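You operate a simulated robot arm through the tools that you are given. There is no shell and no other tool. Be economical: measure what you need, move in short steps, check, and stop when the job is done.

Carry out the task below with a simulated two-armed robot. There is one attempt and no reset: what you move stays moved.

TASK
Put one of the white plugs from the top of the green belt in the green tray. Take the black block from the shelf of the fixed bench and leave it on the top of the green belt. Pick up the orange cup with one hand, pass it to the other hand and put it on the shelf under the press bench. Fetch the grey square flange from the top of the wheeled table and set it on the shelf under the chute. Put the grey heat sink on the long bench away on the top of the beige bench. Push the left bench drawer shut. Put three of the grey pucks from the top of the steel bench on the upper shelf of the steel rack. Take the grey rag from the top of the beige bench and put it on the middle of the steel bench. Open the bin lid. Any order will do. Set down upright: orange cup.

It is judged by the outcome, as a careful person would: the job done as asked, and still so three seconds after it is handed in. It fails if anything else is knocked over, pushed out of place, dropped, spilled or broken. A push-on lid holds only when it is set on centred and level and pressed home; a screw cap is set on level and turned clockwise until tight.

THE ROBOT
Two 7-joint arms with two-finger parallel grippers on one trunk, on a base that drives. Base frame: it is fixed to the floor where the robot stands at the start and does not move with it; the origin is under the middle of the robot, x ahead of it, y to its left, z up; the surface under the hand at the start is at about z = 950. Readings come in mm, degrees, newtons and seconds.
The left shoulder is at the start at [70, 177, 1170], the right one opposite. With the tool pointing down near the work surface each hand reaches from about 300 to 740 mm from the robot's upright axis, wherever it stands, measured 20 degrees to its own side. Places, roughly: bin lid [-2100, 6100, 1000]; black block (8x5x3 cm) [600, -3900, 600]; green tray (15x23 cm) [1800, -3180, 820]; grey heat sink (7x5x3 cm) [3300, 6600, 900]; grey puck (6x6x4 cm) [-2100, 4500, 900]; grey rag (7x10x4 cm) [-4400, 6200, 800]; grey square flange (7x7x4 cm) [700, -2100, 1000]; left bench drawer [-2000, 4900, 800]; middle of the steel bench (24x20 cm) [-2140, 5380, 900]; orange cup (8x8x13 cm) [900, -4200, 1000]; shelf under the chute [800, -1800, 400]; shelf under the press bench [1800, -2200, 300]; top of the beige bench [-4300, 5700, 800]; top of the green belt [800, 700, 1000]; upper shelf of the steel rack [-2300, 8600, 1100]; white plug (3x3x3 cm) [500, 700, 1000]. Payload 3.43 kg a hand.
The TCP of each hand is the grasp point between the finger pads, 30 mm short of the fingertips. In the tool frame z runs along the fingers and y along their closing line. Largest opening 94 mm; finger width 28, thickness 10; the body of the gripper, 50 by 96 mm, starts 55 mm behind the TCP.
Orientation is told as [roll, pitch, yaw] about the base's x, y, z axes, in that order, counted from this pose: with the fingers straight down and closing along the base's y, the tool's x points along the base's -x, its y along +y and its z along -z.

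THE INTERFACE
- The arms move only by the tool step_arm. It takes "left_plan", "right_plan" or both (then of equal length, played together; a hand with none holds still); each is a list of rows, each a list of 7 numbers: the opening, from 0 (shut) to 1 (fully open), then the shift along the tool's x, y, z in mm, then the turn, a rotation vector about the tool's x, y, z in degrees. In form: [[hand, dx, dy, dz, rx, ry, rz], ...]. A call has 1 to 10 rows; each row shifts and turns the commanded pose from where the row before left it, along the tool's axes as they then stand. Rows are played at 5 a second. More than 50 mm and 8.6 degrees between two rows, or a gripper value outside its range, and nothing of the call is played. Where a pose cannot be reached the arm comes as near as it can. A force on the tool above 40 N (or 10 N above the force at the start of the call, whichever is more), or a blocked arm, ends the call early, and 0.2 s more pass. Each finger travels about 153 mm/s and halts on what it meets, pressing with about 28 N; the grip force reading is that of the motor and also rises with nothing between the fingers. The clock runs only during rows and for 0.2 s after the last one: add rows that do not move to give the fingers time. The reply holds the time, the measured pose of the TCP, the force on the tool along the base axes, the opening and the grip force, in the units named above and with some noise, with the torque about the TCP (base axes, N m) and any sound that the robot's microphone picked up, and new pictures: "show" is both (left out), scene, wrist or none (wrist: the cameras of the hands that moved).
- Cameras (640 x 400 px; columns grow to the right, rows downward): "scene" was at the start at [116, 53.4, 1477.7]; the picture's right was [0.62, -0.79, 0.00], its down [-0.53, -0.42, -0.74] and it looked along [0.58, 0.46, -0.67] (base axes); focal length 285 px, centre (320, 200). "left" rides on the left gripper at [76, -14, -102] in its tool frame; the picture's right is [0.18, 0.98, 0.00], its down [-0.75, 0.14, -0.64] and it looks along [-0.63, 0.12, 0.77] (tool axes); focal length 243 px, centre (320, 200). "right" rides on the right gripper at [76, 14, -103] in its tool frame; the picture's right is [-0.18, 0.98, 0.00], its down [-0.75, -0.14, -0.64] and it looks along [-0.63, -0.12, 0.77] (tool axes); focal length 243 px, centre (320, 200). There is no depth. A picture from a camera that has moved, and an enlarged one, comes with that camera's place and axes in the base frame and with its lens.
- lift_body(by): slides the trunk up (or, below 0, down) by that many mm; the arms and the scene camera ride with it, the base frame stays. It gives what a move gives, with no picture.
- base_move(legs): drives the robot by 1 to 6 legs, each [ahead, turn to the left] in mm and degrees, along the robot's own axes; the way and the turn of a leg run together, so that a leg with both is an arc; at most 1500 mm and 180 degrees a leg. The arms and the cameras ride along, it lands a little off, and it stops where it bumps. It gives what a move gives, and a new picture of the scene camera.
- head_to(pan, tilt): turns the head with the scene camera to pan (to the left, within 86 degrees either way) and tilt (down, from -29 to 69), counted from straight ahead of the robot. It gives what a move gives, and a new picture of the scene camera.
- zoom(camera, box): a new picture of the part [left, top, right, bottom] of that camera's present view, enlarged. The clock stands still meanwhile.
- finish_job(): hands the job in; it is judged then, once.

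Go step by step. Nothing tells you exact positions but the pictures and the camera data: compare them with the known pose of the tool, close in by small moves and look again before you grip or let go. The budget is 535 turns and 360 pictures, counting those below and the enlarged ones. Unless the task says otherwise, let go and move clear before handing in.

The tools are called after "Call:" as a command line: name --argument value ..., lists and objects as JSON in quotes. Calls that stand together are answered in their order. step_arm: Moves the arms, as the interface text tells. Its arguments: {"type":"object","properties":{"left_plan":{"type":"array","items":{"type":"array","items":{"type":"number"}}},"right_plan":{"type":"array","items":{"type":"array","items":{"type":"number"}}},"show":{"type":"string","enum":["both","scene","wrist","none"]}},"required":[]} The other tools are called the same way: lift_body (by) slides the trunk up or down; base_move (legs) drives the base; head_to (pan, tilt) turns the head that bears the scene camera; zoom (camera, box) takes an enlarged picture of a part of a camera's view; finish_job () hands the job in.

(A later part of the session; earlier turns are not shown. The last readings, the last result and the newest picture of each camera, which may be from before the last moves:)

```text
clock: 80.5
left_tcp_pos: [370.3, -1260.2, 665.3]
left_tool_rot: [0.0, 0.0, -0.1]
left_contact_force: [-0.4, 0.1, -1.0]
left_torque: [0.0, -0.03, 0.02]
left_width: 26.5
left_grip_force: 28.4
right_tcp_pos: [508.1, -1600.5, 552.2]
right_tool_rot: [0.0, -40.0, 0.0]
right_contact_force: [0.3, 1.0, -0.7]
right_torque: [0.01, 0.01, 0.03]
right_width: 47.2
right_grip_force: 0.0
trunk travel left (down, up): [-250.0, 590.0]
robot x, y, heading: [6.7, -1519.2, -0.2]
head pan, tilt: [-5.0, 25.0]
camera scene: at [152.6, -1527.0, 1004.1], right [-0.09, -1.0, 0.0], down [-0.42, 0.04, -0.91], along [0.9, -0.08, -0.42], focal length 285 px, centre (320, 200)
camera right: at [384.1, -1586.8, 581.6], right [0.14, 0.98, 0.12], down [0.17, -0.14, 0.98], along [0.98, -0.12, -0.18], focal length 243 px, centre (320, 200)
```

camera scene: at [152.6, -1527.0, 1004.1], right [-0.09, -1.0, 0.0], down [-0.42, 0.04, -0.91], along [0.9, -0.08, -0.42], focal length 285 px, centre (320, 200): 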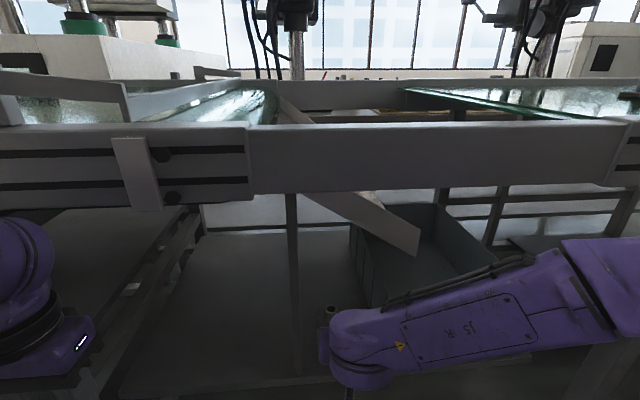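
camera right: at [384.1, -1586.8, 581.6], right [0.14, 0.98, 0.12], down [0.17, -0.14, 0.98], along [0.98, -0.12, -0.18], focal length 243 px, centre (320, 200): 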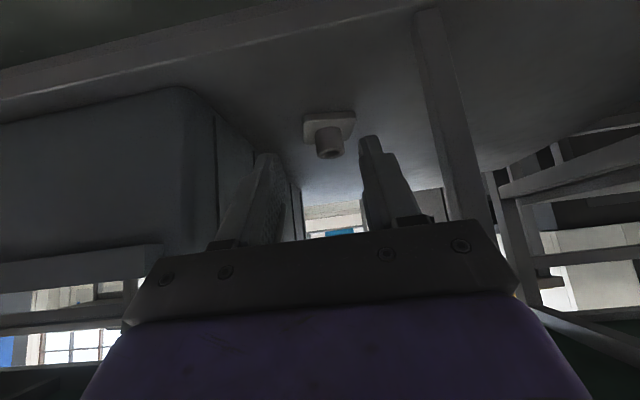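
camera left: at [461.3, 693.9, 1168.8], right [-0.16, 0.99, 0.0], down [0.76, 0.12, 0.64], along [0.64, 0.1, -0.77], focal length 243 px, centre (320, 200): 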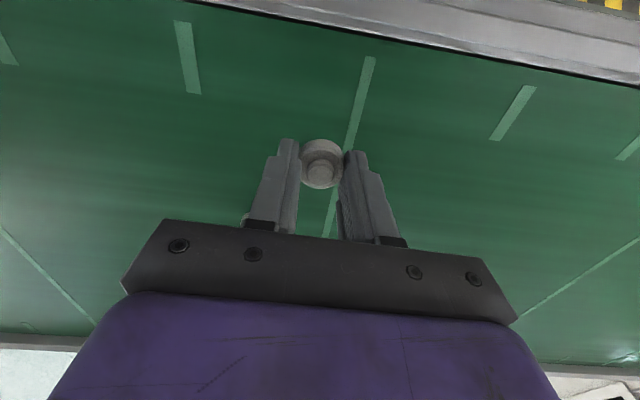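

The flange stands upright on the shelf. I back out, raise the trunk and drive south to look for the way to the press bench.

Call:
base_move --legs '[[-370, 0]]'

Call:
lift_body --by 400

Call:
lift_body --by 100

Call:
step_arm --right_plan '[[0.5, 0, 0, -20, 0, 8, 0], [0.5, 0, 0, -20, 0, 8, 0], [0.5, 0, 0, -10, 0, 8, 0], [0.5, 0, 0, 0, 0, 8, 0], [0.5, 0, 0, 0, 0, 8, 0], [0.5, 30, 0, -30, 0, 0, 0], [0.5, 30, 0, -30, 0, 0, 0], [0.5, 0, 0, 0, 0, 0, 0]]' --show "none"

Call:
base_move --legs '[[0, -90], [1500, 0], [500, 0]]'

Call:
head_to --pan 30 --tilt 20

```text
clock: 82.8
left_tcp_pos: [3.7, -1259.3, 666.1]
left_tool_rot: [0.0, 0.0, -0.1]
left_contact_force: [0.1, 0.3, 0.7]
left_torque: [-0.02, -0.04, 0.03]
left_width: 26.7
left_grip_force: 28.2
right_tcp_pos: [139.9, -1600.1, 551.6]
right_tool_rot: [0.1, -39.9, 0.1]
right_contact_force: [1.1, -0.1, -0.1]
right_torque: [-0.01, -0.06, 0.03]
right_width: 46.9
right_grip_force: 0.0
trunk travel left (down, up): [-250.0, 590.0]
robot x, y, heading: [-358.1, -1521.1, 0.2]
head pan, tilt: [-5.0, 25.0]
camera scene: at [-214.7, -1526.8, 1004.2], right [-0.09, -1.0, 0.0], down [-0.42, 0.04, -0.91], along [0.9, -0.08, -0.42], focal length 285 px, centre (320, 200)
```

scene: 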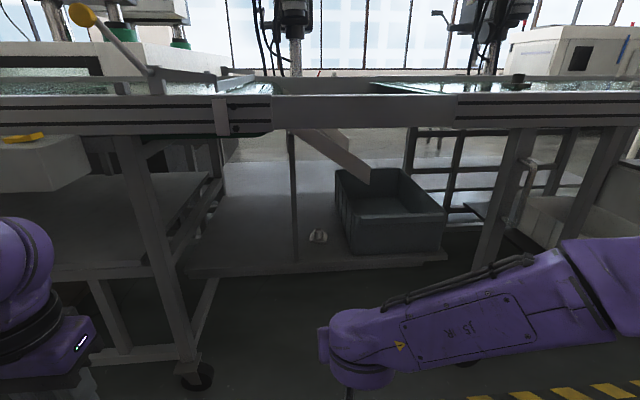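

```text
clock: 86.7
left_tcp_pos: [3.1, -1259.5, 1066.7]
left_tool_rot: [0.1, 0.0, -0.2]
left_contact_force: [-0.1, -0.6, -0.4]
left_torque: [0.0, 0.0, 0.0]
left_width: 26.6
left_grip_force: 27.8
right_tcp_pos: [141.3, -1600.2, 952.3]
right_tool_rot: [0.0, -39.8, 0.0]
right_contact_force: [0.7, -0.4, -0.7]
right_torque: [0.01, 0.0, -0.01]
right_width: 47.1
right_grip_force: 0.1
trunk travel left (down, up): [-650.0, 190.0]
robot x, y, heading: [-355.5, -1519.0, -0.1]
head pan, tilt: [-5.0, 25.0]
```

```text
clock: 88.0
left_tcp_pos: [3.7, -1259.5, 1165.4]
left_tool_rot: [0.0, 0.1, -0.1]
left_contact_force: [0.2, -0.9, -0.3]
left_torque: [-0.01, 0.0, 0.0]
left_width: 26.6
left_grip_force: 27.5
right_tcp_pos: [140.5, -1600.9, 1052.5]
right_tool_rot: [0.1, -39.9, 0.0]
right_contact_force: [-1.1, 0.2, 0.7]
right_torque: [0.03, 0.0, 0.05]
right_width: 46.9
right_grip_force: 0.1
trunk travel left (down, up): [-750.0, 90.0]
robot x, y, heading: [-355.2, -1521.7, -0.2]
head pan, tilt: [-5.0, 25.0]
```

```text
clock: 89.8
left_tcp_pos: [4.7, -1259.9, 1166.0]
left_tool_rot: [0.0, 0.0, 0.0]
left_contact_force: [0.7, -0.2, -0.7]
left_torque: [-0.02, 0.02, -0.01]
left_width: 26.4
left_grip_force: 27.9
right_tcp_pos: [54.3, -1599.6, 1153.6]
right_tool_rot: [0.0, 0.2, 0.0]
right_contact_force: [-0.6, -0.4, 0.0]
right_torque: [-0.02, 0.03, 0.01]
right_width: 46.8
right_grip_force: 0.0
trunk travel left (down, up): [-750.0, 90.0]
robot x, y, heading: [-357.6, -1523.7, -0.1]
head pan, tilt: [-5.0, 25.0]
```

```text
clock: 103.6
left_tcp_pos: [-82.9, -3886.3, 1165.8]
left_tool_rot: [0.1, -0.1, -89.7]
left_contact_force: [-0.7, 0.5, -0.5]
left_torque: [0.01, -0.01, -0.01]
left_width: 26.6
left_grip_force: 28.1
right_tcp_pos: [-421.2, -3937.5, 1154.3]
right_tool_rot: [0.0, -0.1, -89.6]
right_contact_force: [0.7, -0.6, 0.2]
right_torque: [0.03, 0.02, 0.02]
right_width: 46.9
right_grip_force: 0.1
trunk travel left (down, up): [-750.0, 90.0]
robot x, y, heading: [-341.9, -3529.3, -89.5]
head pan, tilt: [-5.0, 25.0]
camera scene: at [-351.2, -3668.5, 1504.2], right [-1.0, 0.08, 0.0], down [0.03, 0.42, -0.91], along [-0.07, -0.9, -0.42], focal length 285 px, centre (320, 200)
```

scene: 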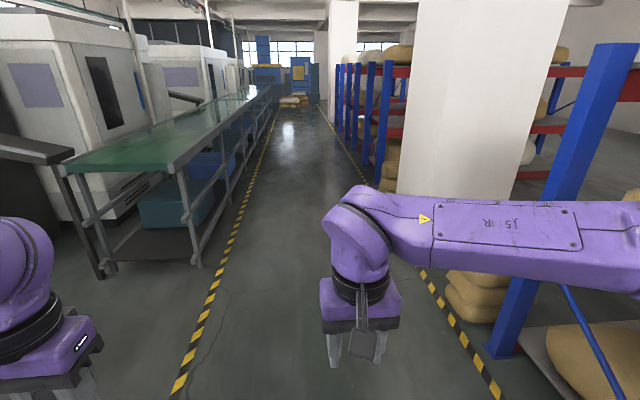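

```text
clock: 104.7
left_tcp_pos: [-82.4, -3886.6, 1165.5]
left_tool_rot: [0.0, -0.1, -89.7]
left_contact_force: [0.2, 0.2, -0.4]
left_torque: [0.02, -0.05, -0.04]
left_width: 26.5
left_grip_force: 28.1
right_tcp_pos: [-422.9, -3937.9, 1155.6]
right_tool_rot: [0.0, 0.2, -89.6]
right_contact_force: [0.6, -0.2, -0.4]
right_torque: [0.01, -0.01, 0.02]
right_width: 46.7
right_grip_force: 0.1
trunk travel left (down, up): [-750.0, 90.0]
robot x, y, heading: [-342.9, -3530.4, -89.8]
head pan, tilt: [30.0, 20.0]
camera scene: at [-296.8, -3657.5, 1512.2], right [-0.86, -0.5, 0.0], down [-0.17, 0.3, -0.94], along [0.47, -0.81, -0.34], focal length 285 px, centre (320, 200)
```

scene: 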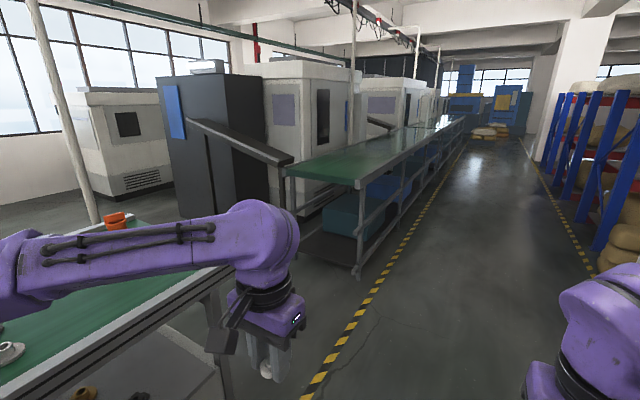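

There is a gap between the fixed bench and the next conveyor. I look further left to see the floor behind the bench.

Call:
head_to --pan 62 --tilt 22

Call:
head_to --pan 86 --tilt 22

```text
clock: 105.6
left_tcp_pos: [-80.2, -3887.1, 1165.3]
left_tool_rot: [-0.1, -0.1, -89.7]
left_contact_force: [-0.6, 0.1, 0.1]
left_torque: [-0.01, 0.0, 0.0]
left_width: 26.7
left_grip_force: 28.0
right_tcp_pos: [-421.9, -3938.3, 1154.0]
right_tool_rot: [0.1, 0.1, -89.6]
right_contact_force: [-1.1, -0.1, -0.1]
right_torque: [0.0, -0.01, -0.01]
right_width: 47.0
right_grip_force: 0.0
trunk travel left (down, up): [-750.0, 90.0]
robot x, y, heading: [-341.8, -3525.7, -89.9]
head pan, tilt: [62.0, 22.0]
camera scene: at [-261.6, -3620.6, 1509.0], right [-0.46, -0.89, 0.0], down [-0.33, 0.17, -0.93], along [0.82, -0.43, -0.37], focal length 285 px, centre (320, 200)
```

scene: 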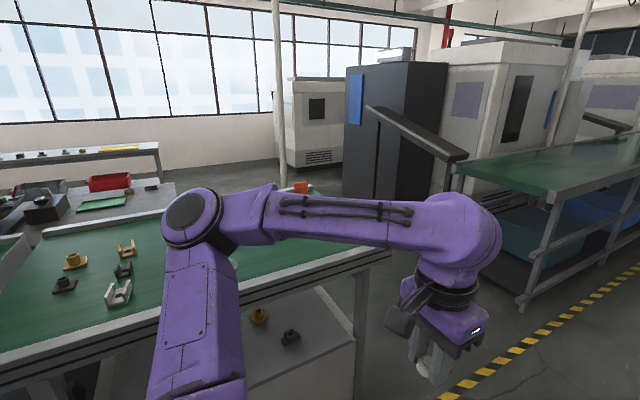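

```text
clock: 106.5
left_tcp_pos: [-82.1, -3886.9, 1166.8]
left_tool_rot: [0.0, 0.0, -89.8]
left_contact_force: [-0.1, -0.3, -0.2]
left_torque: [0.01, 0.01, -0.02]
left_width: 26.5
left_grip_force: 28.3
right_tcp_pos: [-421.5, -3938.7, 1152.7]
right_tool_rot: [0.0, 0.1, -89.6]
right_contact_force: [0.3, 0.3, 0.0]
right_torque: [0.0, 0.0, -0.02]
right_width: 47.0
right_grip_force: 0.0
trunk travel left (down, up): [-750.0, 90.0]
robot x, y, heading: [-341.5, -3528.2, -89.6]
head pan, tilt: [85.9, 22.0]
camera scene: at [-251.1, -3583.6, 1509.0], right [-0.07, -1.0, 0.0], down [-0.37, 0.02, -0.93], along [0.93, -0.06, -0.37], focal length 285 px, centre (320, 200)
```

scene: 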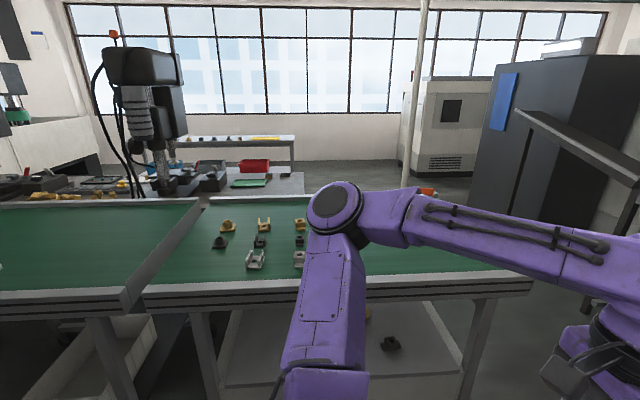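

The press bench ends near y -3350 with the green tray on it at about [1890,-3173], and I can go round the south end of the fixed bench. I drive there.

Call:
base_move --legs '[[1320, 0], [0, 90], [1000, 0]]'

Call:
head_to --pan 30 --tilt 22

```text
clock: 121.7
left_tcp_pos: [1019.2, -4616.6, 1165.8]
left_tool_rot: [0.1, -0.1, -1.2]
left_contact_force: [0.9, 0.8, -0.6]
left_torque: [-0.05, 0.02, -0.01]
left_width: 26.6
left_grip_force: 27.8
right_tcp_pos: [1061.5, -4957.3, 1154.1]
right_tool_rot: [0.0, 0.1, -1.1]
right_contact_force: [-0.7, 0.3, -0.8]
right_torque: [0.01, -0.01, 0.03]
right_width: 47.0
right_grip_force: 0.1
trunk travel left (down, up): [-750.0, 90.0]
robot x, y, heading: [655.6, -4866.4, -1.3]
head pan, tilt: [85.9, 22.0]
camera scene: at [713.0, -4777.1, 1509.0], right [1.0, -0.09, 0.0], down [-0.03, -0.37, -0.93], along [0.08, 0.92, -0.37], focal length 285 px, centre (320, 200)
```

scene: 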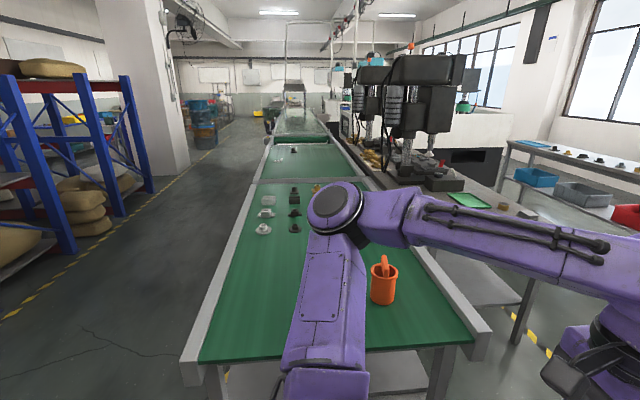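

```text
clock: 123.0
left_tcp_pos: [1018.9, -4617.9, 1166.2]
left_tool_rot: [0.0, -0.1, -1.2]
left_contact_force: [0.2, -0.5, -0.8]
left_torque: [0.02, 0.01, -0.01]
left_width: 26.9
left_grip_force: 28.5
right_tcp_pos: [1062.3, -4957.8, 1153.3]
right_tool_rot: [0.0, 0.1, -1.1]
right_contact_force: [-0.9, -0.3, -0.6]
right_torque: [0.0, 0.01, -0.02]
right_width: 47.1
right_grip_force: 0.1
trunk travel left (down, up): [-750.0, 90.0]
robot x, y, heading: [656.8, -4867.8, -1.1]
head pan, tilt: [30.0, 22.0]
camera scene: at [786.3, -4824.5, 1509.0], right [0.48, -0.88, 0.0], down [-0.33, -0.18, -0.93], along [0.81, 0.45, -0.37], focal length 285 px, centre (320, 200)
```

scene: 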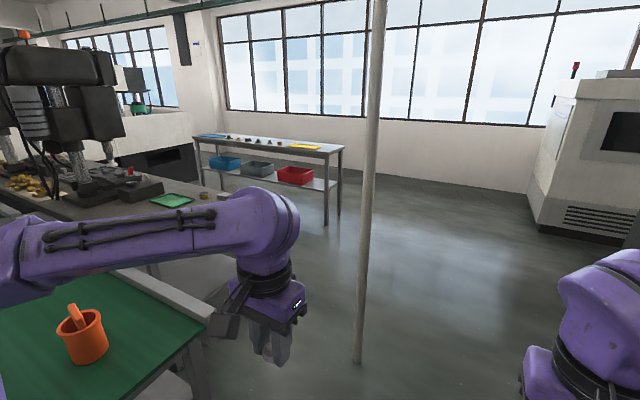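

The tray sits at about [1830,-3136], the cup at about [947,-4130], a pole stands at about [1937,-4431]. I drive on to x about 1450 and turn north to see the press bench's end.

Call:
base_move --legs '[[800, 1.2], [0, 90]]'

Call:
head_to --pan -5 --tilt 25

```text
clock: 131.1
left_tcp_pos: [1188.2, -4520.3, 1166.5]
left_tool_rot: [0.1, -0.1, 90.4]
left_contact_force: [0.2, 0.1, -0.6]
left_torque: [-0.05, 0.02, 0.0]
left_width: 26.6
left_grip_force: 28.5
right_tcp_pos: [1528.4, -4467.0, 1153.9]
right_tool_rot: [0.0, 0.1, 90.5]
right_contact_force: [-0.5, -0.5, 0.1]
right_torque: [0.0, -0.03, -0.01]
right_width: 47.1
right_grip_force: 0.1
trunk travel left (down, up): [-750.0, 90.0]
robot x, y, heading: [1451.7, -4882.7, 90.2]
head pan, tilt: [30.0, 22.0]
camera scene: at [1404.1, -4746.0, 1509.0], right [0.86, 0.51, 0.0], down [0.19, -0.32, -0.93], along [-0.47, 0.8, -0.37], focal length 285 px, centre (320, 200)
```

scene: 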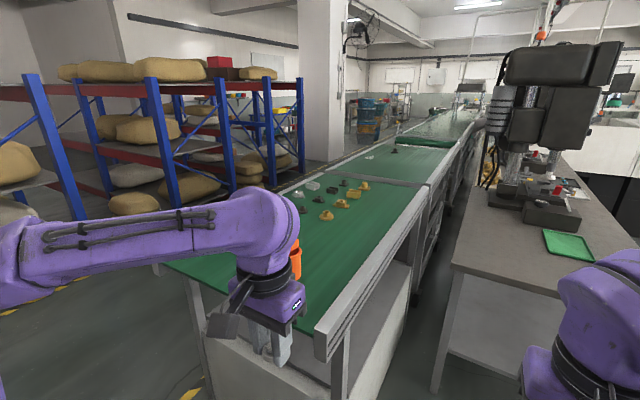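

```text
clock: 132.1
left_tcp_pos: [1188.6, -4519.4, 1165.5]
left_tool_rot: [0.2, -0.2, 90.4]
left_contact_force: [0.2, 0.4, 0.0]
left_torque: [0.02, -0.01, 0.01]
left_width: 26.8
left_grip_force: 27.7
right_tcp_pos: [1528.2, -4467.9, 1154.5]
right_tool_rot: [0.0, 0.1, 90.5]
right_contact_force: [-0.8, 0.4, -0.3]
right_torque: [-0.01, -0.02, 0.01]
right_width: 47.2
right_grip_force: 0.1
trunk travel left (down, up): [-750.0, 90.0]
robot x, y, heading: [1450.7, -4877.0, 90.7]
head pan, tilt: [-5.0, 25.0]
camera scene: at [1458.3, -4734.1, 1504.1], right [1.0, -0.08, 0.0], down [-0.03, -0.42, -0.91], along [0.07, 0.9, -0.42], focal length 285 px, centre (320, 200)
```

scene: 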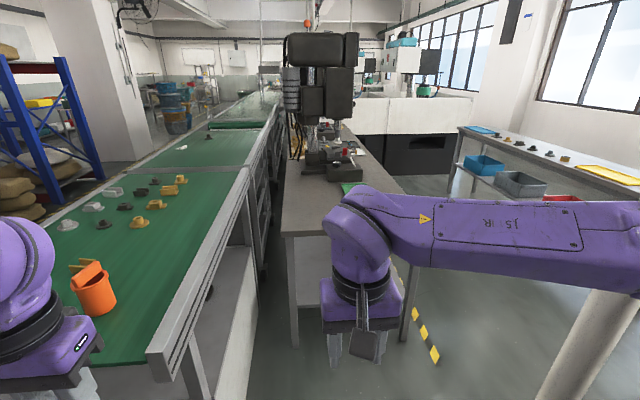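

The press bench's near end is at y about -3610, x 1360 to 2070, with its lower shelf below. The pole leaves little room for my right elbow, so I tuck the right hand inward, then pass at x about 1560.

Call:
step_arm --right_plan '[[0.3, -2, 35, 0, 0, 0, 0], [0.3, -2, 35, 0, 0, 0, 0], [0.3, -2, 35, 0, 0, 0, 0], [0.3, -2, 35, 0, 0, 0, 0], [0.3, 0, 0, 0, 0, 0, 0]]' --show "none"

Call:
head_to --pan -50 --tilt 25

```text
clock: 133.3
left_tcp_pos: [1190.2, -4520.0, 1166.4]
left_tool_rot: [0.1, -0.1, 90.4]
left_contact_force: [0.7, -0.3, 0.1]
left_torque: [0.0, 0.0, 0.0]
left_width: 26.7
left_grip_force: 28.0
right_tcp_pos: [1388.6, -4461.1, 1154.5]
right_tool_rot: [0.1, -0.1, 90.4]
right_contact_force: [0.0, 0.6, 0.5]
right_torque: [0.03, 0.04, 0.03]
right_width: 28.4
right_grip_force: 0.0
trunk travel left (down, up): [-750.0, 90.0]
robot x, y, heading: [1453.6, -4879.2, 90.4]
head pan, tilt: [-5.0, 25.0]
```

```text
clock: 134.4
left_tcp_pos: [1187.5, -4520.5, 1165.7]
left_tool_rot: [0.1, -0.2, 90.4]
left_contact_force: [0.5, 0.5, -1.1]
left_torque: [-0.02, 0.0, 0.01]
left_width: 26.6
left_grip_force: 27.7
right_tcp_pos: [1388.0, -4461.0, 1153.4]
right_tool_rot: [0.0, 0.1, 90.5]
right_contact_force: [0.2, -0.5, -0.2]
right_torque: [0.02, -0.01, -0.06]
right_width: 28.0
right_grip_force: 0.0
trunk travel left (down, up): [-750.0, 90.0]
robot x, y, heading: [1449.9, -4877.2, 90.5]
head pan, tilt: [-50.0, 25.0]
camera scene: at [1521.1, -4766.1, 1504.1], right [0.65, -0.76, 0.0], down [-0.32, -0.27, -0.91], along [0.69, 0.59, -0.42], focal length 285 px, centre (320, 200)
```

scene: 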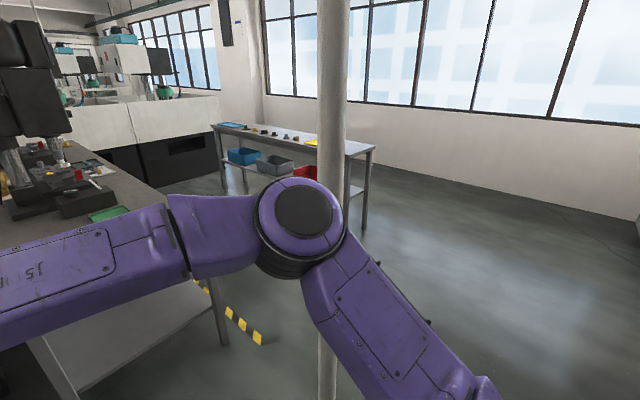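

The right elbow still sticks out about 330 mm. I extend the right hand forward and inward to narrow it before passing the pole.

Call:
step_arm --right_plan '[[0.3, -45, 10, 0, 0, 0, 0], [0.3, -45, 10, 0, 0, 0, 0], [0.3, -45, 10, 0, 0, 0, 0], [0.3, -45, 10, 0, 0, 0, 0], [0.3, 0, 0, 0, 0, 0, 0]]' --show "scene"

```text
clock: 135.6
left_tcp_pos: [1188.5, -4520.0, 1166.4]
left_tool_rot: [0.1, 0.0, 90.4]
left_contact_force: [-0.3, 0.4, 0.9]
left_torque: [-0.02, 0.02, 0.0]
left_width: 26.9
left_grip_force: 28.0
right_tcp_pos: [1358.3, -4327.1, 1154.5]
right_tool_rot: [0.0, 0.2, 90.5]
right_contact_force: [0.6, -0.4, -0.8]
right_torque: [0.0, -0.04, -0.02]
right_width: 28.5
right_grip_force: 0.0
right hand out of reach, approached as far as the arm can: row 4
trunk travel left (down, up): [-750.0, 90.0]
robot x, y, heading: [1450.9, -4881.7, 90.3]
head pan, tilt: [-50.0, 25.0]
camera scene: at [1521.6, -4766.2, 1504.1], right [0.65, -0.76, 0.0], down [-0.32, -0.27, -0.91], along [0.69, 0.59, -0.42], focal length 285 px, centre (320, 200)
```

scene: 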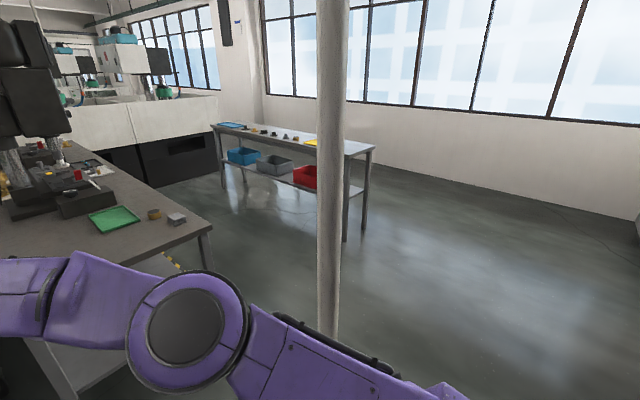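

The right elbow is now in close. I pass the pole on its west side, up to y about -4150.

Call:
base_move --legs '[[0, -15], [300, 0], [0, 14.7], [430, 0]]'

Call:
head_to --pan -25 --tilt 35

```text
clock: 141.6
left_tcp_pos: [1263.3, -3804.6, 1166.7]
left_tool_rot: [0.0, 0.0, 90.2]
left_contact_force: [0.0, -0.1, 0.5]
left_torque: [0.0, 0.02, -0.02]
left_width: 26.6
left_grip_force: 28.1
right_tcp_pos: [1432.0, -3610.6, 1154.8]
right_tool_rot: [0.0, 0.0, 90.3]
right_contact_force: [0.1, 0.3, 0.2]
right_torque: [0.0, -0.02, 0.02]
right_width: 28.3
right_grip_force: 0.0
trunk travel left (down, up): [-750.0, 90.0]
robot x, y, heading: [1524.3, -4163.6, 90.5]
head pan, tilt: [-50.0, 25.0]
camera scene: at [1595.1, -4050.8, 1504.2], right [0.65, -0.76, 0.0], down [-0.32, -0.27, -0.91], along [0.69, 0.59, -0.42], focal length 285 px, centre (320, 200)
```

scene: 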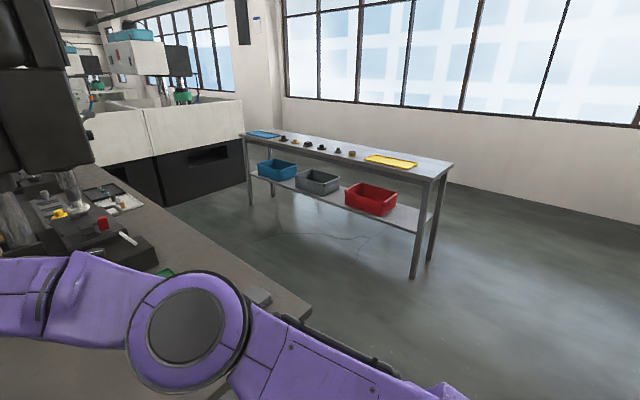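

```text
clock: 142.5
left_tcp_pos: [1263.0, -3803.2, 1166.5]
left_tool_rot: [0.1, 0.0, 90.3]
left_contact_force: [0.0, -0.2, -0.5]
left_torque: [0.0, -0.01, 0.02]
left_width: 26.8
left_grip_force: 27.7
right_tcp_pos: [1431.7, -3610.3, 1152.6]
right_tool_rot: [0.0, 0.2, 90.4]
right_contact_force: [0.1, -0.3, -0.3]
right_torque: [-0.01, 0.02, -0.01]
right_width: 28.3
right_grip_force: 0.1
trunk travel left (down, up): [-750.0, 90.0]
robot x, y, heading: [1524.3, -4163.8, 90.6]
head pan, tilt: [-25.0, 35.0]
camera scene: at [1561.7, -4029.7, 1488.4], right [0.91, -0.42, 0.0], down [-0.24, -0.52, -0.82], along [0.34, 0.74, -0.57], focal length 285 px, centre (320, 200)
```

scene: 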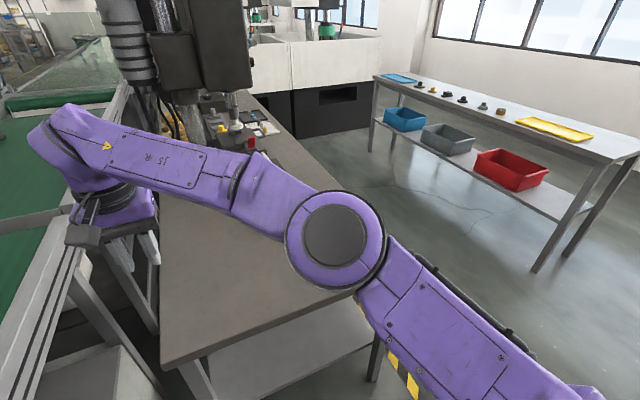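

I pull the right hand back, then move to about [1720,-3920] heading 65 so that the left hand can reach the tray.

Call:
step_arm --right_plan '[[0.3, 36, -32, 0, 0, 0, 0], [0.3, 36, -32, 0, 0, 0, 0], [0.3, 36, -32, 0, 0, 0, 0], [0.3, 36, -32, 0, 0, 0, 0], [0.3, 36, -32, 0, 0, 0, 0], [0.3, 0, 0, 0, 0, 0, 0]]' --show "none"

Call:
base_move --legs '[[0, -39.4], [313, 0], [0, 14]]'

Call:
head_to --pan 10 --tilt 42

```text
clock: 143.9
left_tcp_pos: [1261.4, -3801.7, 1166.7]
left_tool_rot: [0.0, 0.0, 90.3]
left_contact_force: [0.5, -0.2, -0.2]
left_torque: [0.0, -0.02, 0.03]
left_width: 26.3
left_grip_force: 27.5
right_tcp_pos: [1592.6, -3787.1, 1153.2]
right_tool_rot: [0.0, 0.1, 90.4]
right_contact_force: [0.3, 0.2, 0.1]
right_torque: [0.0, -0.04, -0.02]
right_width: 28.0
right_grip_force: 0.0
trunk travel left (down, up): [-750.0, 90.0]
robot x, y, heading: [1524.4, -4161.8, 90.3]
head pan, tilt: [-25.0, 35.0]
```

```text
clock: 148.7
left_tcp_pos: [1645.2, -3480.3, 1165.2]
left_tool_rot: [0.0, -0.1, 64.6]
left_contact_force: [0.1, 0.1, -0.3]
left_torque: [0.0, 0.0, 0.02]
left_width: 26.5
left_grip_force: 28.1
right_tcp_pos: [1949.6, -3610.1, 1152.4]
right_tool_rot: [0.1, 0.0, 64.6]
right_contact_force: [0.0, 0.0, 0.6]
right_torque: [-0.01, -0.02, -0.02]
right_width: 28.0
right_grip_force: 0.0
trunk travel left (down, up): [-750.0, 90.0]
robot x, y, heading: [1722.6, -3918.6, 64.4]
head pan, tilt: [-25.0, 35.0]
camera scene: at [1816.0, -3813.5, 1488.3], right [0.64, -0.77, 0.0], down [-0.44, -0.37, -0.82], along [0.63, 0.52, -0.57], focal length 285 px, centre (320, 200)
```

scene: 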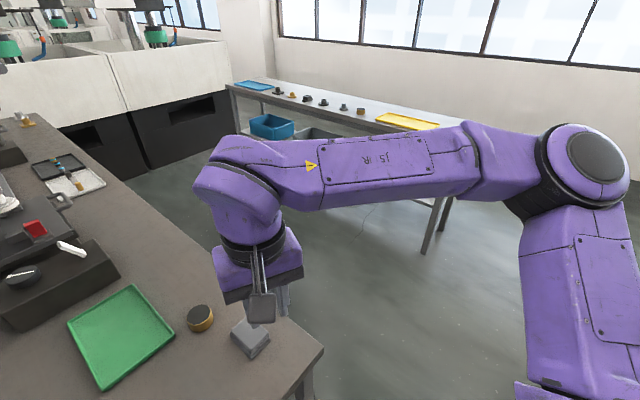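

```text
clock: 149.8
left_tcp_pos: [1644.8, -3479.7, 1166.0]
left_tool_rot: [0.1, -0.1, 64.5]
left_contact_force: [0.2, 0.2, -0.6]
left_torque: [0.03, -0.02, -0.02]
left_width: 26.6
left_grip_force: 28.3
right_tcp_pos: [1950.2, -3610.5, 1153.8]
right_tool_rot: [0.0, 0.1, 64.7]
right_contact_force: [-0.4, -0.1, 0.2]
right_torque: [-0.01, 0.0, -0.02]
right_width: 28.4
right_grip_force: 0.1
trunk travel left (down, up): [-750.0, 90.0]
robot x, y, heading: [1725.0, -3918.6, 64.6]
head pan, tilt: [10.0, 42.0]
camera scene: at [1770.1, -3789.1, 1477.9], right [0.96, -0.27, 0.0], down [-0.18, -0.65, -0.74], along [0.2, 0.72, -0.67], focal length 285 px, centre (320, 200)
```

scene: 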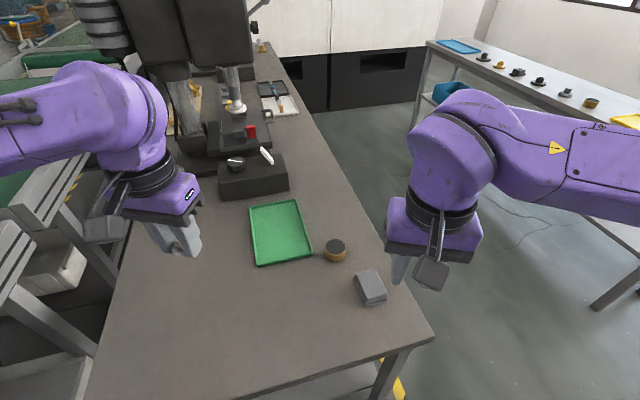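

The tray's centre is at about [1810,-3192]. I lower the trunk 130 mm and reach the left hand over the tray's near half.

Call:
lift_body --by -130

Call:
step_arm --left_plan '[[0.0, -43, -5.4, 13, 0, 0, 0], [0.0, -43, -5.4, 13, 0, 0, 0], [0.0, -43, -5.4, 13, 0, 0, 0], [0.0, -43, -5.4, 13, 0, 0, 0], [0.0, -43, -5.4, 13, 0, 0, 0], [0.0, -43, -5.4, 13, 0, 0, 0], [0.0, -43, -5.4, 13, 0, 0, 0], [0, 0, 0, 0, 0, 0, 0]]'

```text
clock: 151.3
left_tcp_pos: [1643.5, -3480.1, 1035.9]
left_tool_rot: [0.2, -0.1, 64.6]
left_contact_force: [0.0, 0.2, -0.1]
left_torque: [0.01, 0.0, 0.02]
left_width: 26.5
left_grip_force: 28.0
right_tcp_pos: [1950.4, -3611.5, 1025.2]
right_tool_rot: [0.0, 0.0, 64.8]
right_contact_force: [-0.5, -0.4, 0.0]
right_torque: [-0.01, 0.0, 0.01]
right_width: 28.2
right_grip_force: 0.0
trunk travel left (down, up): [-620.0, 220.0]
robot x, y, heading: [1728.0, -3920.0, 64.6]
head pan, tilt: [10.0, 42.0]
```

```text
clock: 153.1
left_tcp_pos: [1806.7, -3225.4, 945.5]
left_tool_rot: [0.0, -0.2, 64.5]
left_contact_force: [-0.6, 0.1, -0.5]
left_torque: [0.03, 0.0, 0.02]
left_width: 26.6
left_grip_force: 27.8
right_tcp_pos: [1948.6, -3611.5, 1024.5]
right_tool_rot: [0.0, 0.1, 64.6]
right_contact_force: [0.0, 0.3, -0.7]
right_torque: [0.02, 0.0, 0.03]
right_width: 28.0
right_grip_force: 0.0
trunk travel left (down, up): [-620.0, 220.0]
robot x, y, heading: [1725.8, -3917.0, 64.8]
head pan, tilt: [10.0, 42.0]
camera scene: at [1768.8, -3790.6, 1348.1], right [0.96, -0.27, 0.0], down [-0.18, -0.64, -0.74], along [0.2, 0.72, -0.67], focal length 285 px, centre (320, 200)
camera left: at [1787.5, -3301.7, 1049.0], right [-0.97, 0.26, 0.0], down [0.2, 0.74, 0.64], along [0.16, 0.62, -0.77], focal length 243 px, centre (320, 200)
```

scene: 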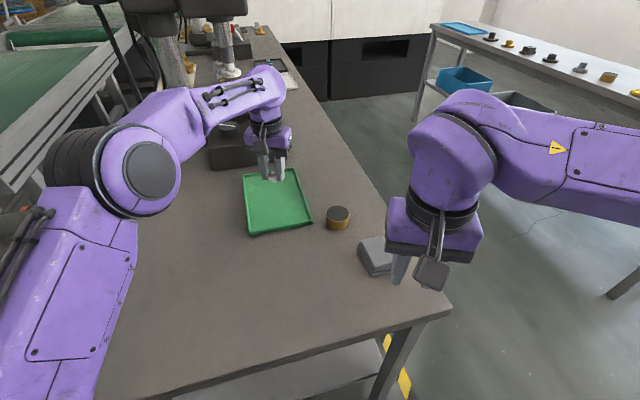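
left: 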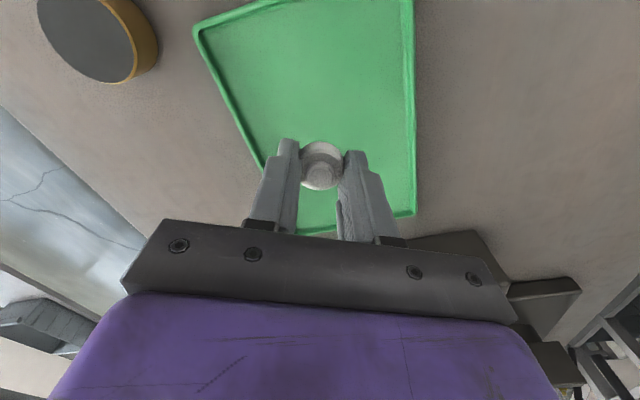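

The plug hangs over the middle of the tray. I lower it gently and stop at contact.

Call:
step_arm --left_plan '[[0, 0, 0, 35, 0, 0, 0], [0, 0, 0, 30, 0, 0, 0], [0, 0, 0, 8, 0, 0, 0], [0, 0, 0, 5, 0, 0, 0], [0, 0, 0, 4, 0, 0, 0], [0, 0, 0, 0, 0, 0, 0]]' --show "wrist"

```text
clock: 154.5
left_tcp_pos: [1808.0, -3224.9, 862.1]
left_tool_rot: [0.0, -0.1, 64.6]
left_contact_force: [-0.8, -0.8, 0.1]
left_torque: [0.03, 0.01, 0.02]
left_width: 26.7
left_grip_force: 28.1
right_tcp_pos: [1950.4, -3610.2, 1023.5]
right_tool_rot: [0.0, 0.1, 64.6]
right_contact_force: [-0.2, -0.2, -0.2]
right_torque: [-0.01, 0.03, 0.0]
right_width: 28.2
right_grip_force: 0.1
trunk travel left (down, up): [-620.0, 220.0]
robot x, y, heading: [1727.5, -3918.2, 64.6]
head pan, tilt: [10.0, 42.0]
camera left: at [1788.5, -3300.4, 966.0], right [-0.97, 0.26, 0.0], down [0.2, 0.74, 0.64], along [0.16, 0.62, -0.77], focal length 243 px, centre (320, 200)
```

left: 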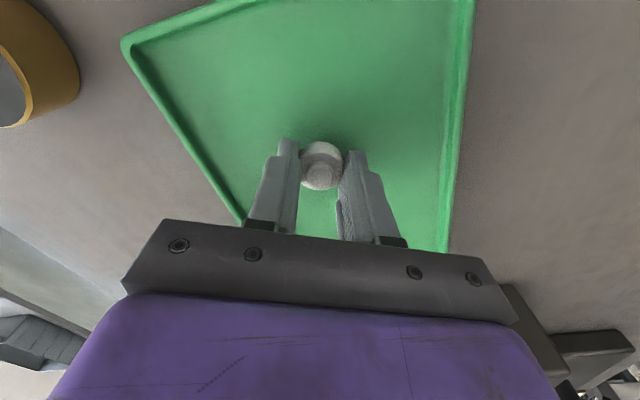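

Call:
step_arm --left_plan '[[0, 0, 0, 4, 0, 0, 0], [0, 0, 0, 3, 0, 0, 0], [0, 0, 0, 3, 0, 0, 0], [0, 0, 0, 3, 0, 0, 0], [0, 0, 0, 0, 0, 0, 0]]' --show "wrist"

```text
clock: 155.7
left_tcp_pos: [1808.4, -3226.2, 854.1]
left_tool_rot: [0.1, -0.5, 64.6]
left_contact_force: [0.6, 8.8, 33.5]
left_torque: [-0.23, -0.27, 0.12]
left_width: 26.6
left_grip_force: 27.8
right_tcp_pos: [1949.6, -3613.2, 1025.2]
right_tool_rot: [0.2, -0.2, 64.7]
right_contact_force: [0.7, 0.3, 0.6]
right_torque: [0.0, 0.03, -0.02]
right_width: 28.2
right_grip_force: 0.0
trunk travel left (down, up): [-620.0, 220.0]
robot x, y, heading: [1724.0, -3916.5, 64.6]
head pan, tilt: [10.0, 42.0]
camera left: at [1788.2, -3302.9, 957.6], right [-0.97, 0.25, 0.0], down [0.19, 0.73, 0.65], along [0.17, 0.63, -0.76], focal length 243 px, centre (320, 200)
```

left: 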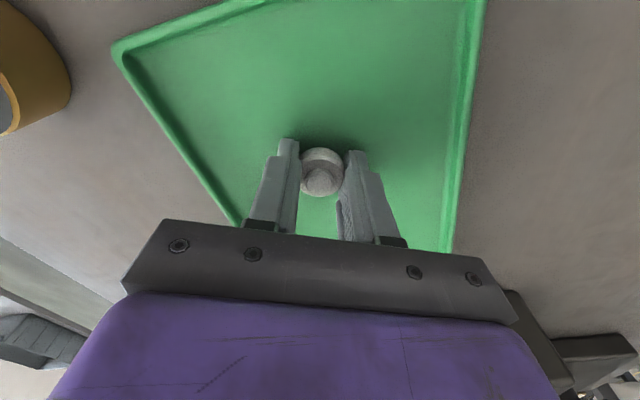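

The plug rests on the tray. I release and lift away.

Call:
step_arm --left_plan '[[0.0, 0, 0, -3, 0, 0, 0], [0.4, 0, 0, 0, 0, 0, 0], [0.5, 0, 0, 0, 0, 0, 0], [0.5, 0, 0, -30, 0, 0, 0], [0.5, 0, 0, -40, 0, 0, 0], [0.5, 40, 0, -25, 0, 0, 0], [0.5, 40, 0, -25, 0, 0, 0], [0.5, 40, 0, -25, 0, 0, 0], [0.5, 40, 0, -25, 0, 0, 0]]'

```text
clock: 157.7
left_tcp_pos: [1738.9, -3371.8, 1025.4]
left_tool_rot: [0.1, -0.2, 64.6]
left_contact_force: [0.1, 0.3, -0.4]
left_torque: [-0.02, -0.01, 0.0]
left_width: 47.1
left_grip_force: 0.0
right_tcp_pos: [1949.7, -3611.7, 1024.4]
right_tool_rot: [0.1, -0.2, 64.7]
right_contact_force: [-0.2, 0.5, 1.0]
right_torque: [0.03, -0.02, 0.0]
right_width: 28.3
right_grip_force: 0.1
trunk travel left (down, up): [-620.0, 220.0]
robot x, y, heading: [1725.4, -3918.3, 64.7]
head pan, tilt: [10.0, 42.0]
camera scene: at [1768.8, -3791.9, 1348.1], right [0.96, -0.27, 0.0], down [-0.18, -0.64, -0.74], along [0.2, 0.72, -0.67], focal length 285 px, centre (320, 200)
camera left: at [1719.7, -3447.7, 1128.3], right [-0.97, 0.26, 0.0], down [0.2, 0.74, 0.64], along [0.16, 0.62, -0.76], focal length 243 px, centre (320, 200)
```

scene: 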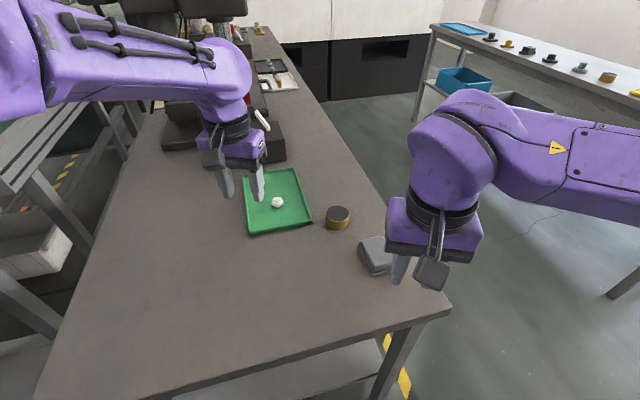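
left: 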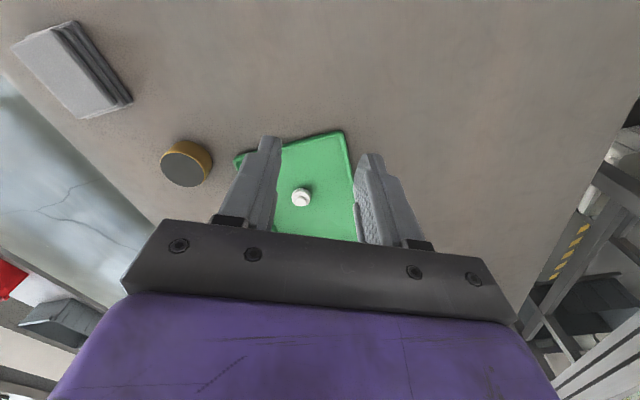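

The plug lies in the tray. Next the cup at about [947,-4130]: I raise the trunk and turn to face the fixed bench from its back side.

Call:
lift_body --by 130

Call:
base_move --legs '[[0, 128.3], [185, 0], [0, -13]]'

Call:
head_to --pan 15 --tilt 45

```text
clock: 159.3
left_tcp_pos: [1739.5, -3368.6, 1153.6]
left_tool_rot: [0.1, 0.0, 64.6]
left_contact_force: [0.6, 0.6, -0.1]
left_torque: [-0.01, -0.02, 0.01]
left_width: 47.2
left_grip_force: 0.1
right_tcp_pos: [1949.0, -3610.7, 1153.2]
right_tool_rot: [0.0, 0.1, 64.8]
right_contact_force: [0.1, -0.2, 0.4]
right_torque: [0.0, -0.02, 0.02]
right_width: 28.4
right_grip_force: 0.1
trunk travel left (down, up): [-750.0, 90.0]
robot x, y, heading: [1727.1, -3918.2, 64.5]
head pan, tilt: [10.0, 42.0]
```

```text
clock: 167.0
left_tcp_pos: [1045.4, -4184.4, 1153.7]
left_tool_rot: [0.0, 0.1, -179.8]
left_contact_force: [-0.3, -0.7, -1.3]
left_torque: [-0.01, -0.01, -0.02]
left_width: 47.0
left_grip_force: 0.0
right_tcp_pos: [1172.1, -3889.8, 1151.9]
right_tool_rot: [0.0, 0.0, -179.7]
right_contact_force: [-0.4, 1.0, 0.7]
right_torque: [0.0, -0.02, -0.01]
right_width: 28.1
right_grip_force: 0.1
trunk travel left (down, up): [-750.0, 90.0]
robot x, y, heading: [1546.3, -3959.9, -179.7]
head pan, tilt: [10.0, 42.0]
camera scene: at [1412.7, -3973.1, 1477.7], right [-0.18, 0.98, 0.0], down [0.66, 0.12, -0.74], along [-0.73, -0.13, -0.67], focal length 285 px, centre (320, 200)
```

scene: 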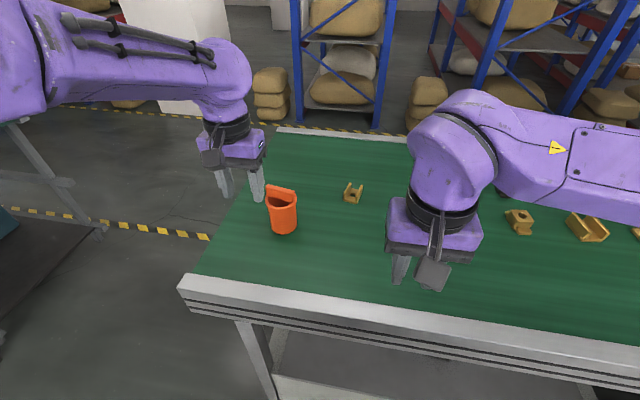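

```text
clock: 167.6
left_tcp_pos: [1044.7, -4182.2, 1154.5]
left_tool_rot: [0.1, -0.1, -179.8]
left_contact_force: [0.3, 0.3, -0.3]
left_torque: [-0.02, 0.02, -0.04]
left_width: 46.9
left_grip_force: 0.1
right_tcp_pos: [1173.2, -3889.1, 1153.7]
right_tool_rot: [0.1, 0.1, -179.8]
right_contact_force: [-0.1, 0.4, 0.0]
right_torque: [0.04, 0.01, -0.02]
right_width: 28.4
right_grip_force: 0.0
trunk travel left (down, up): [-750.0, 90.0]
robot x, y, heading: [1546.2, -3957.7, -179.6]
head pan, tilt: [15.0, 45.0]
camera scene: at [1417.6, -3978.6, 1473.6], right [-0.26, 0.97, 0.0], down [0.68, 0.19, -0.71], along [-0.68, -0.19, -0.71], focal length 285 px, centre (320, 200)
```

scene: 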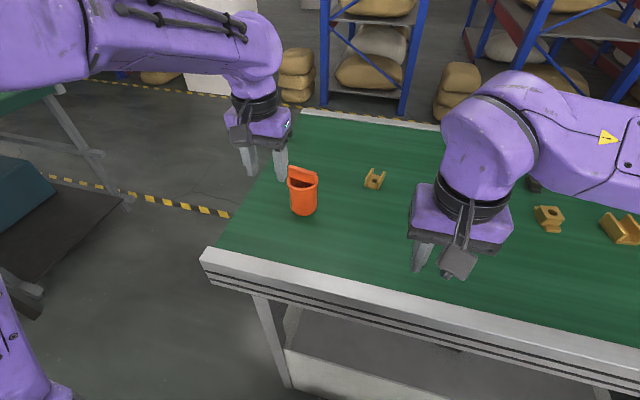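

Call:
zoom --camera "scene" --box '[230, 120, 390, 220]'

Call:
zoom --camera "left" --box '[0, 0, 640, 400]'

```text
4.00 times, centred on (310, 170) of scene
camera zoom: at [1417.6, -3978.6, 1473.6], right [-0.26, 0.97, 0.0], down [0.68, 0.19, -0.71], along [-0.68, -0.19, -0.71], focal length 1141 px, centre (360, 320)
```

zoom: 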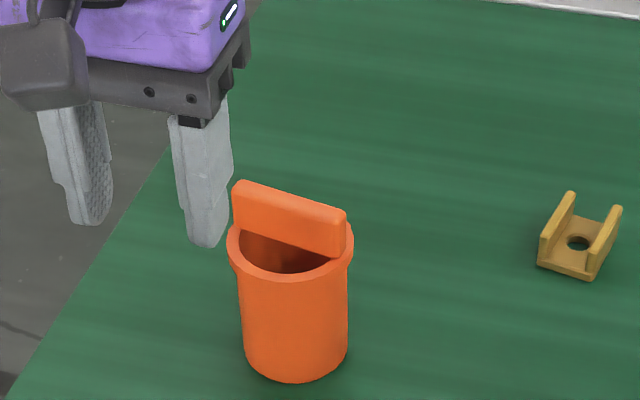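

```text
1.00 times, centred on (320, 200) of left (not enlarged: the box is as wide or as high as the picture)
camera zoom: at [1122.2, -4169.2, 1257.1], right [0.19, -0.98, 0.0], down [-0.75, -0.14, 0.64], along [-0.63, -0.12, -0.77], focal length 243 px, centre (320, 200)
```

zoom: 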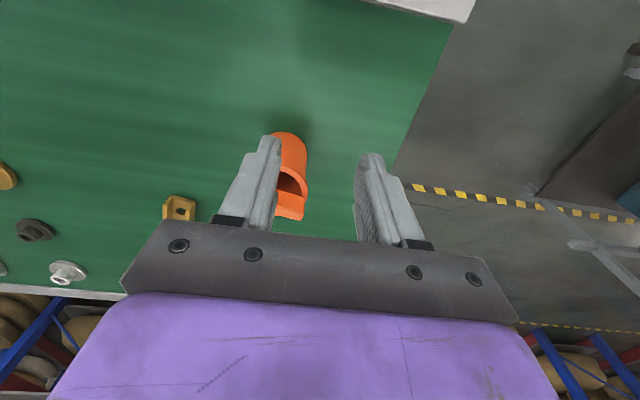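

The cup stands at about [949,-4152], with a flat tab rising from its far rim. My plan: left hand lifts it by the tab from above, right hand takes the body from the side and sets it on the shelf. I bring the left hand above the tab, turned 90 degrees.

Call:
step_arm --left_plan '[[0.4, -42, -8, -5, 0, 0, 0], [0.4, -42, -8, -5, 0, 0, 0], [0.4, -42, -8, 0, 0, 0, 0], [0.4, 0, 0, 0, 0, 0, 8.5], [0.4, 0, 0, 0, 0, 0, 8.5], [0.4, 0, 0, 0, 0, 0, 8.5], [0.4, 0, 0, 0, 0, 0, 8.5], [0.4, 0, 0, 0, 0, 0, 8.5], [0.4, 0, 0, 0, 0, 0, 8.5], [0.4, 0, 0, 0, 0, 0, 0]]' --show "wrist"

Call:
step_arm --left_plan '[[0.4, 0, 0, 0, 0, 0, 8], [0.4, 0, 0, 0, 0, 0, 8], [0.4, 0, 0, 0, 0, 0, 8], [0.4, 0, 0, 0, 0, 0, 8], [0.4, 0, 0, 0, 0, 0, 7], [0.4, 0, 0, 0, 0, 0, 0]]'

```text
clock: 169.8
left_tcp_pos: [919.7, -4160.0, 1164.2]
left_tool_rot: [0.1, 0.0, 129.1]
left_contact_force: [0.0, 0.4, 0.3]
left_torque: [0.01, 0.02, -0.01]
left_width: 37.7
left_grip_force: 0.0
right_tcp_pos: [1173.5, -3888.3, 1153.8]
right_tool_rot: [0.0, 0.1, -179.8]
right_contact_force: [-0.4, 0.6, 0.2]
right_torque: [0.0, 0.02, -0.01]
right_width: 28.2
right_grip_force: 0.0
trunk travel left (down, up): [-750.0, 90.0]
robot x, y, heading: [1540.9, -3955.5, -179.7]
head pan, tilt: [15.0, 45.0]
camera left: at [978.9, -4210.4, 1267.4], right [-0.65, -0.76, 0.0], down [-0.58, 0.5, 0.64], along [-0.49, 0.41, -0.77], focal length 243 px, centre (320, 200)
```

left: 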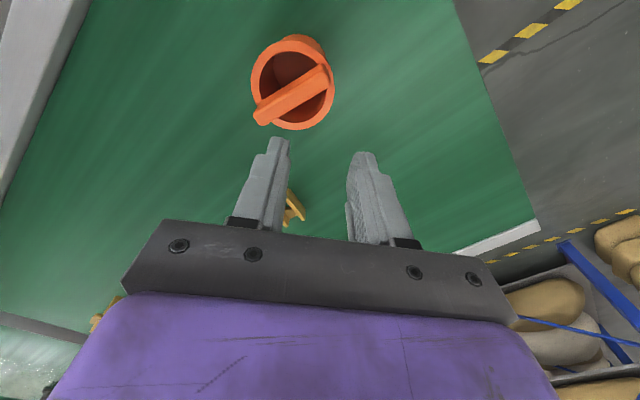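

```text
clock: 171.2
left_tcp_pos: [919.2, -4159.1, 1164.1]
left_tool_rot: [0.1, 0.1, 90.1]
left_contact_force: [0.5, 0.1, 0.3]
left_torque: [0.03, 0.0, -0.01]
left_width: 37.6
left_grip_force: 0.0
right_tcp_pos: [1172.3, -3888.3, 1153.3]
right_tool_rot: [0.0, 0.1, -179.7]
right_contact_force: [-0.1, -0.5, 1.1]
right_torque: [0.0, 0.0, -0.02]
right_width: 28.1
right_grip_force: 0.0
trunk travel left (down, up): [-750.0, 90.0]
robot x, y, heading: [1548.7, -3961.0, -180.0]
head pan, tilt: [15.0, 45.0]
camera scene: at [1417.6, -3978.9, 1473.5], right [-0.26, 0.96, 0.0], down [0.68, 0.19, -0.71], along [-0.68, -0.19, -0.71], focal length 285 px, centre (320, 200)
camera left: at [934.4, -4236.5, 1267.3], right [-0.98, -0.19, 0.0], down [-0.14, 0.75, 0.64], along [-0.12, 0.63, -0.77], focal length 243 px, centre (320, 200)
```

scene: 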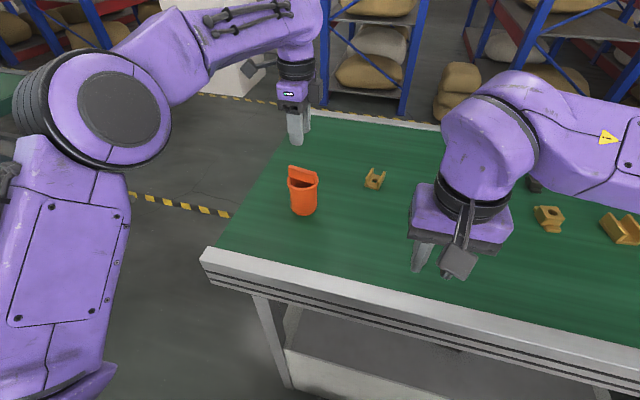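
left: 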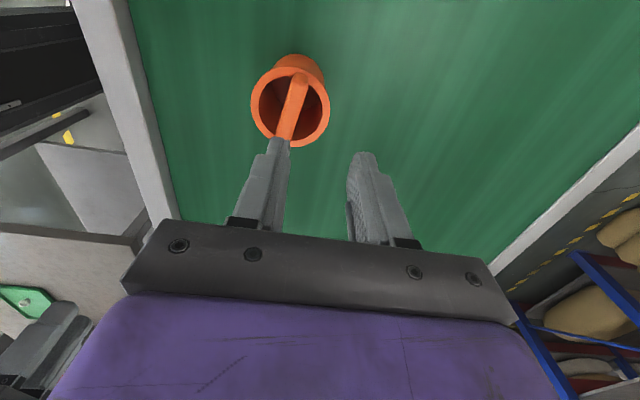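

The handle is a flat bar across the mouth, centred near [943,-4157], top z about 1062, running about 6 degrees off the y axis. I align the left hand over it and check.

Call:
step_arm --left_plan '[[0.6, 0, -24, 0, 0, 0, 6.5], [0.6, 0, 0, 30, 0, 0, 0], [0.6, 0, 0, 0, 0, 0, 0]]' --show "wrist"

Call:
zoom --camera "scene" --box '[230, 100, 390, 220]'

```text
clock: 172.0
left_tcp_pos: [943.2, -4158.6, 1133.1]
left_tool_rot: [0.0, 0.1, 83.6]
left_contact_force: [0.0, -0.3, -0.8]
left_torque: [0.01, 0.0, -0.02]
left_width: 56.6
left_grip_force: 0.1
right_tcp_pos: [1172.7, -3888.7, 1153.6]
right_tool_rot: [0.1, 0.1, -179.7]
right_contact_force: [0.7, -0.5, -0.1]
right_torque: [0.01, -0.02, 0.0]
right_width: 28.1
right_grip_force: 0.2
trunk travel left (down, up): [-750.0, 90.0]
robot x, y, heading: [1547.8, -3963.1, -179.7]
head pan, tilt: [15.0, 45.0]
camera left: at [949.1, -4237.3, 1236.8], right [-1.0, -0.07, 0.0], down [-0.06, 0.77, 0.64], along [-0.05, 0.64, -0.77], focal length 243 px, centre (320, 200)
```

left: 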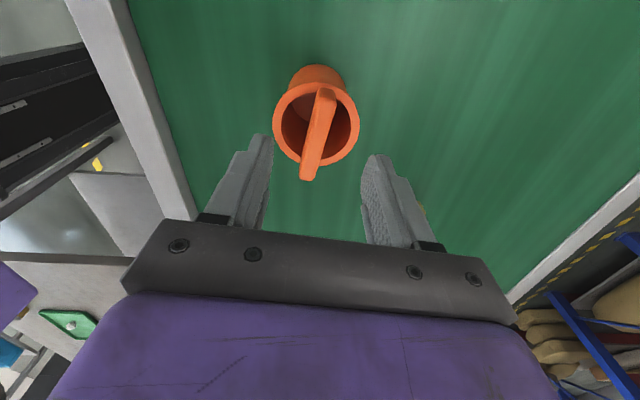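

```text
3.33 times, centred on (310, 160) of scene
camera zoom: at [1417.2, -3978.8, 1473.5], right [-0.26, 0.96, 0.0], down [0.68, 0.19, -0.71], along [-0.68, -0.19, -0.71], focal length 950 px, centre (353, 333)
```

zoom: 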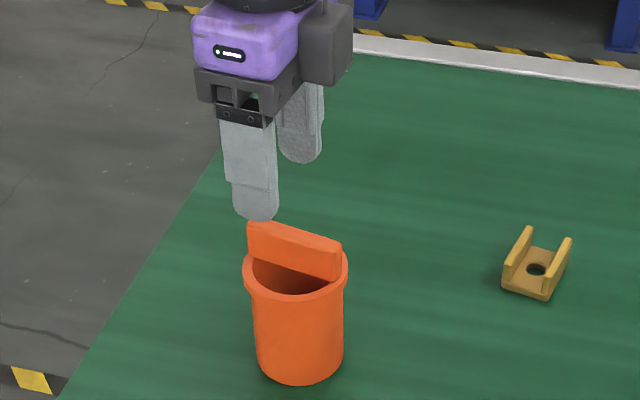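

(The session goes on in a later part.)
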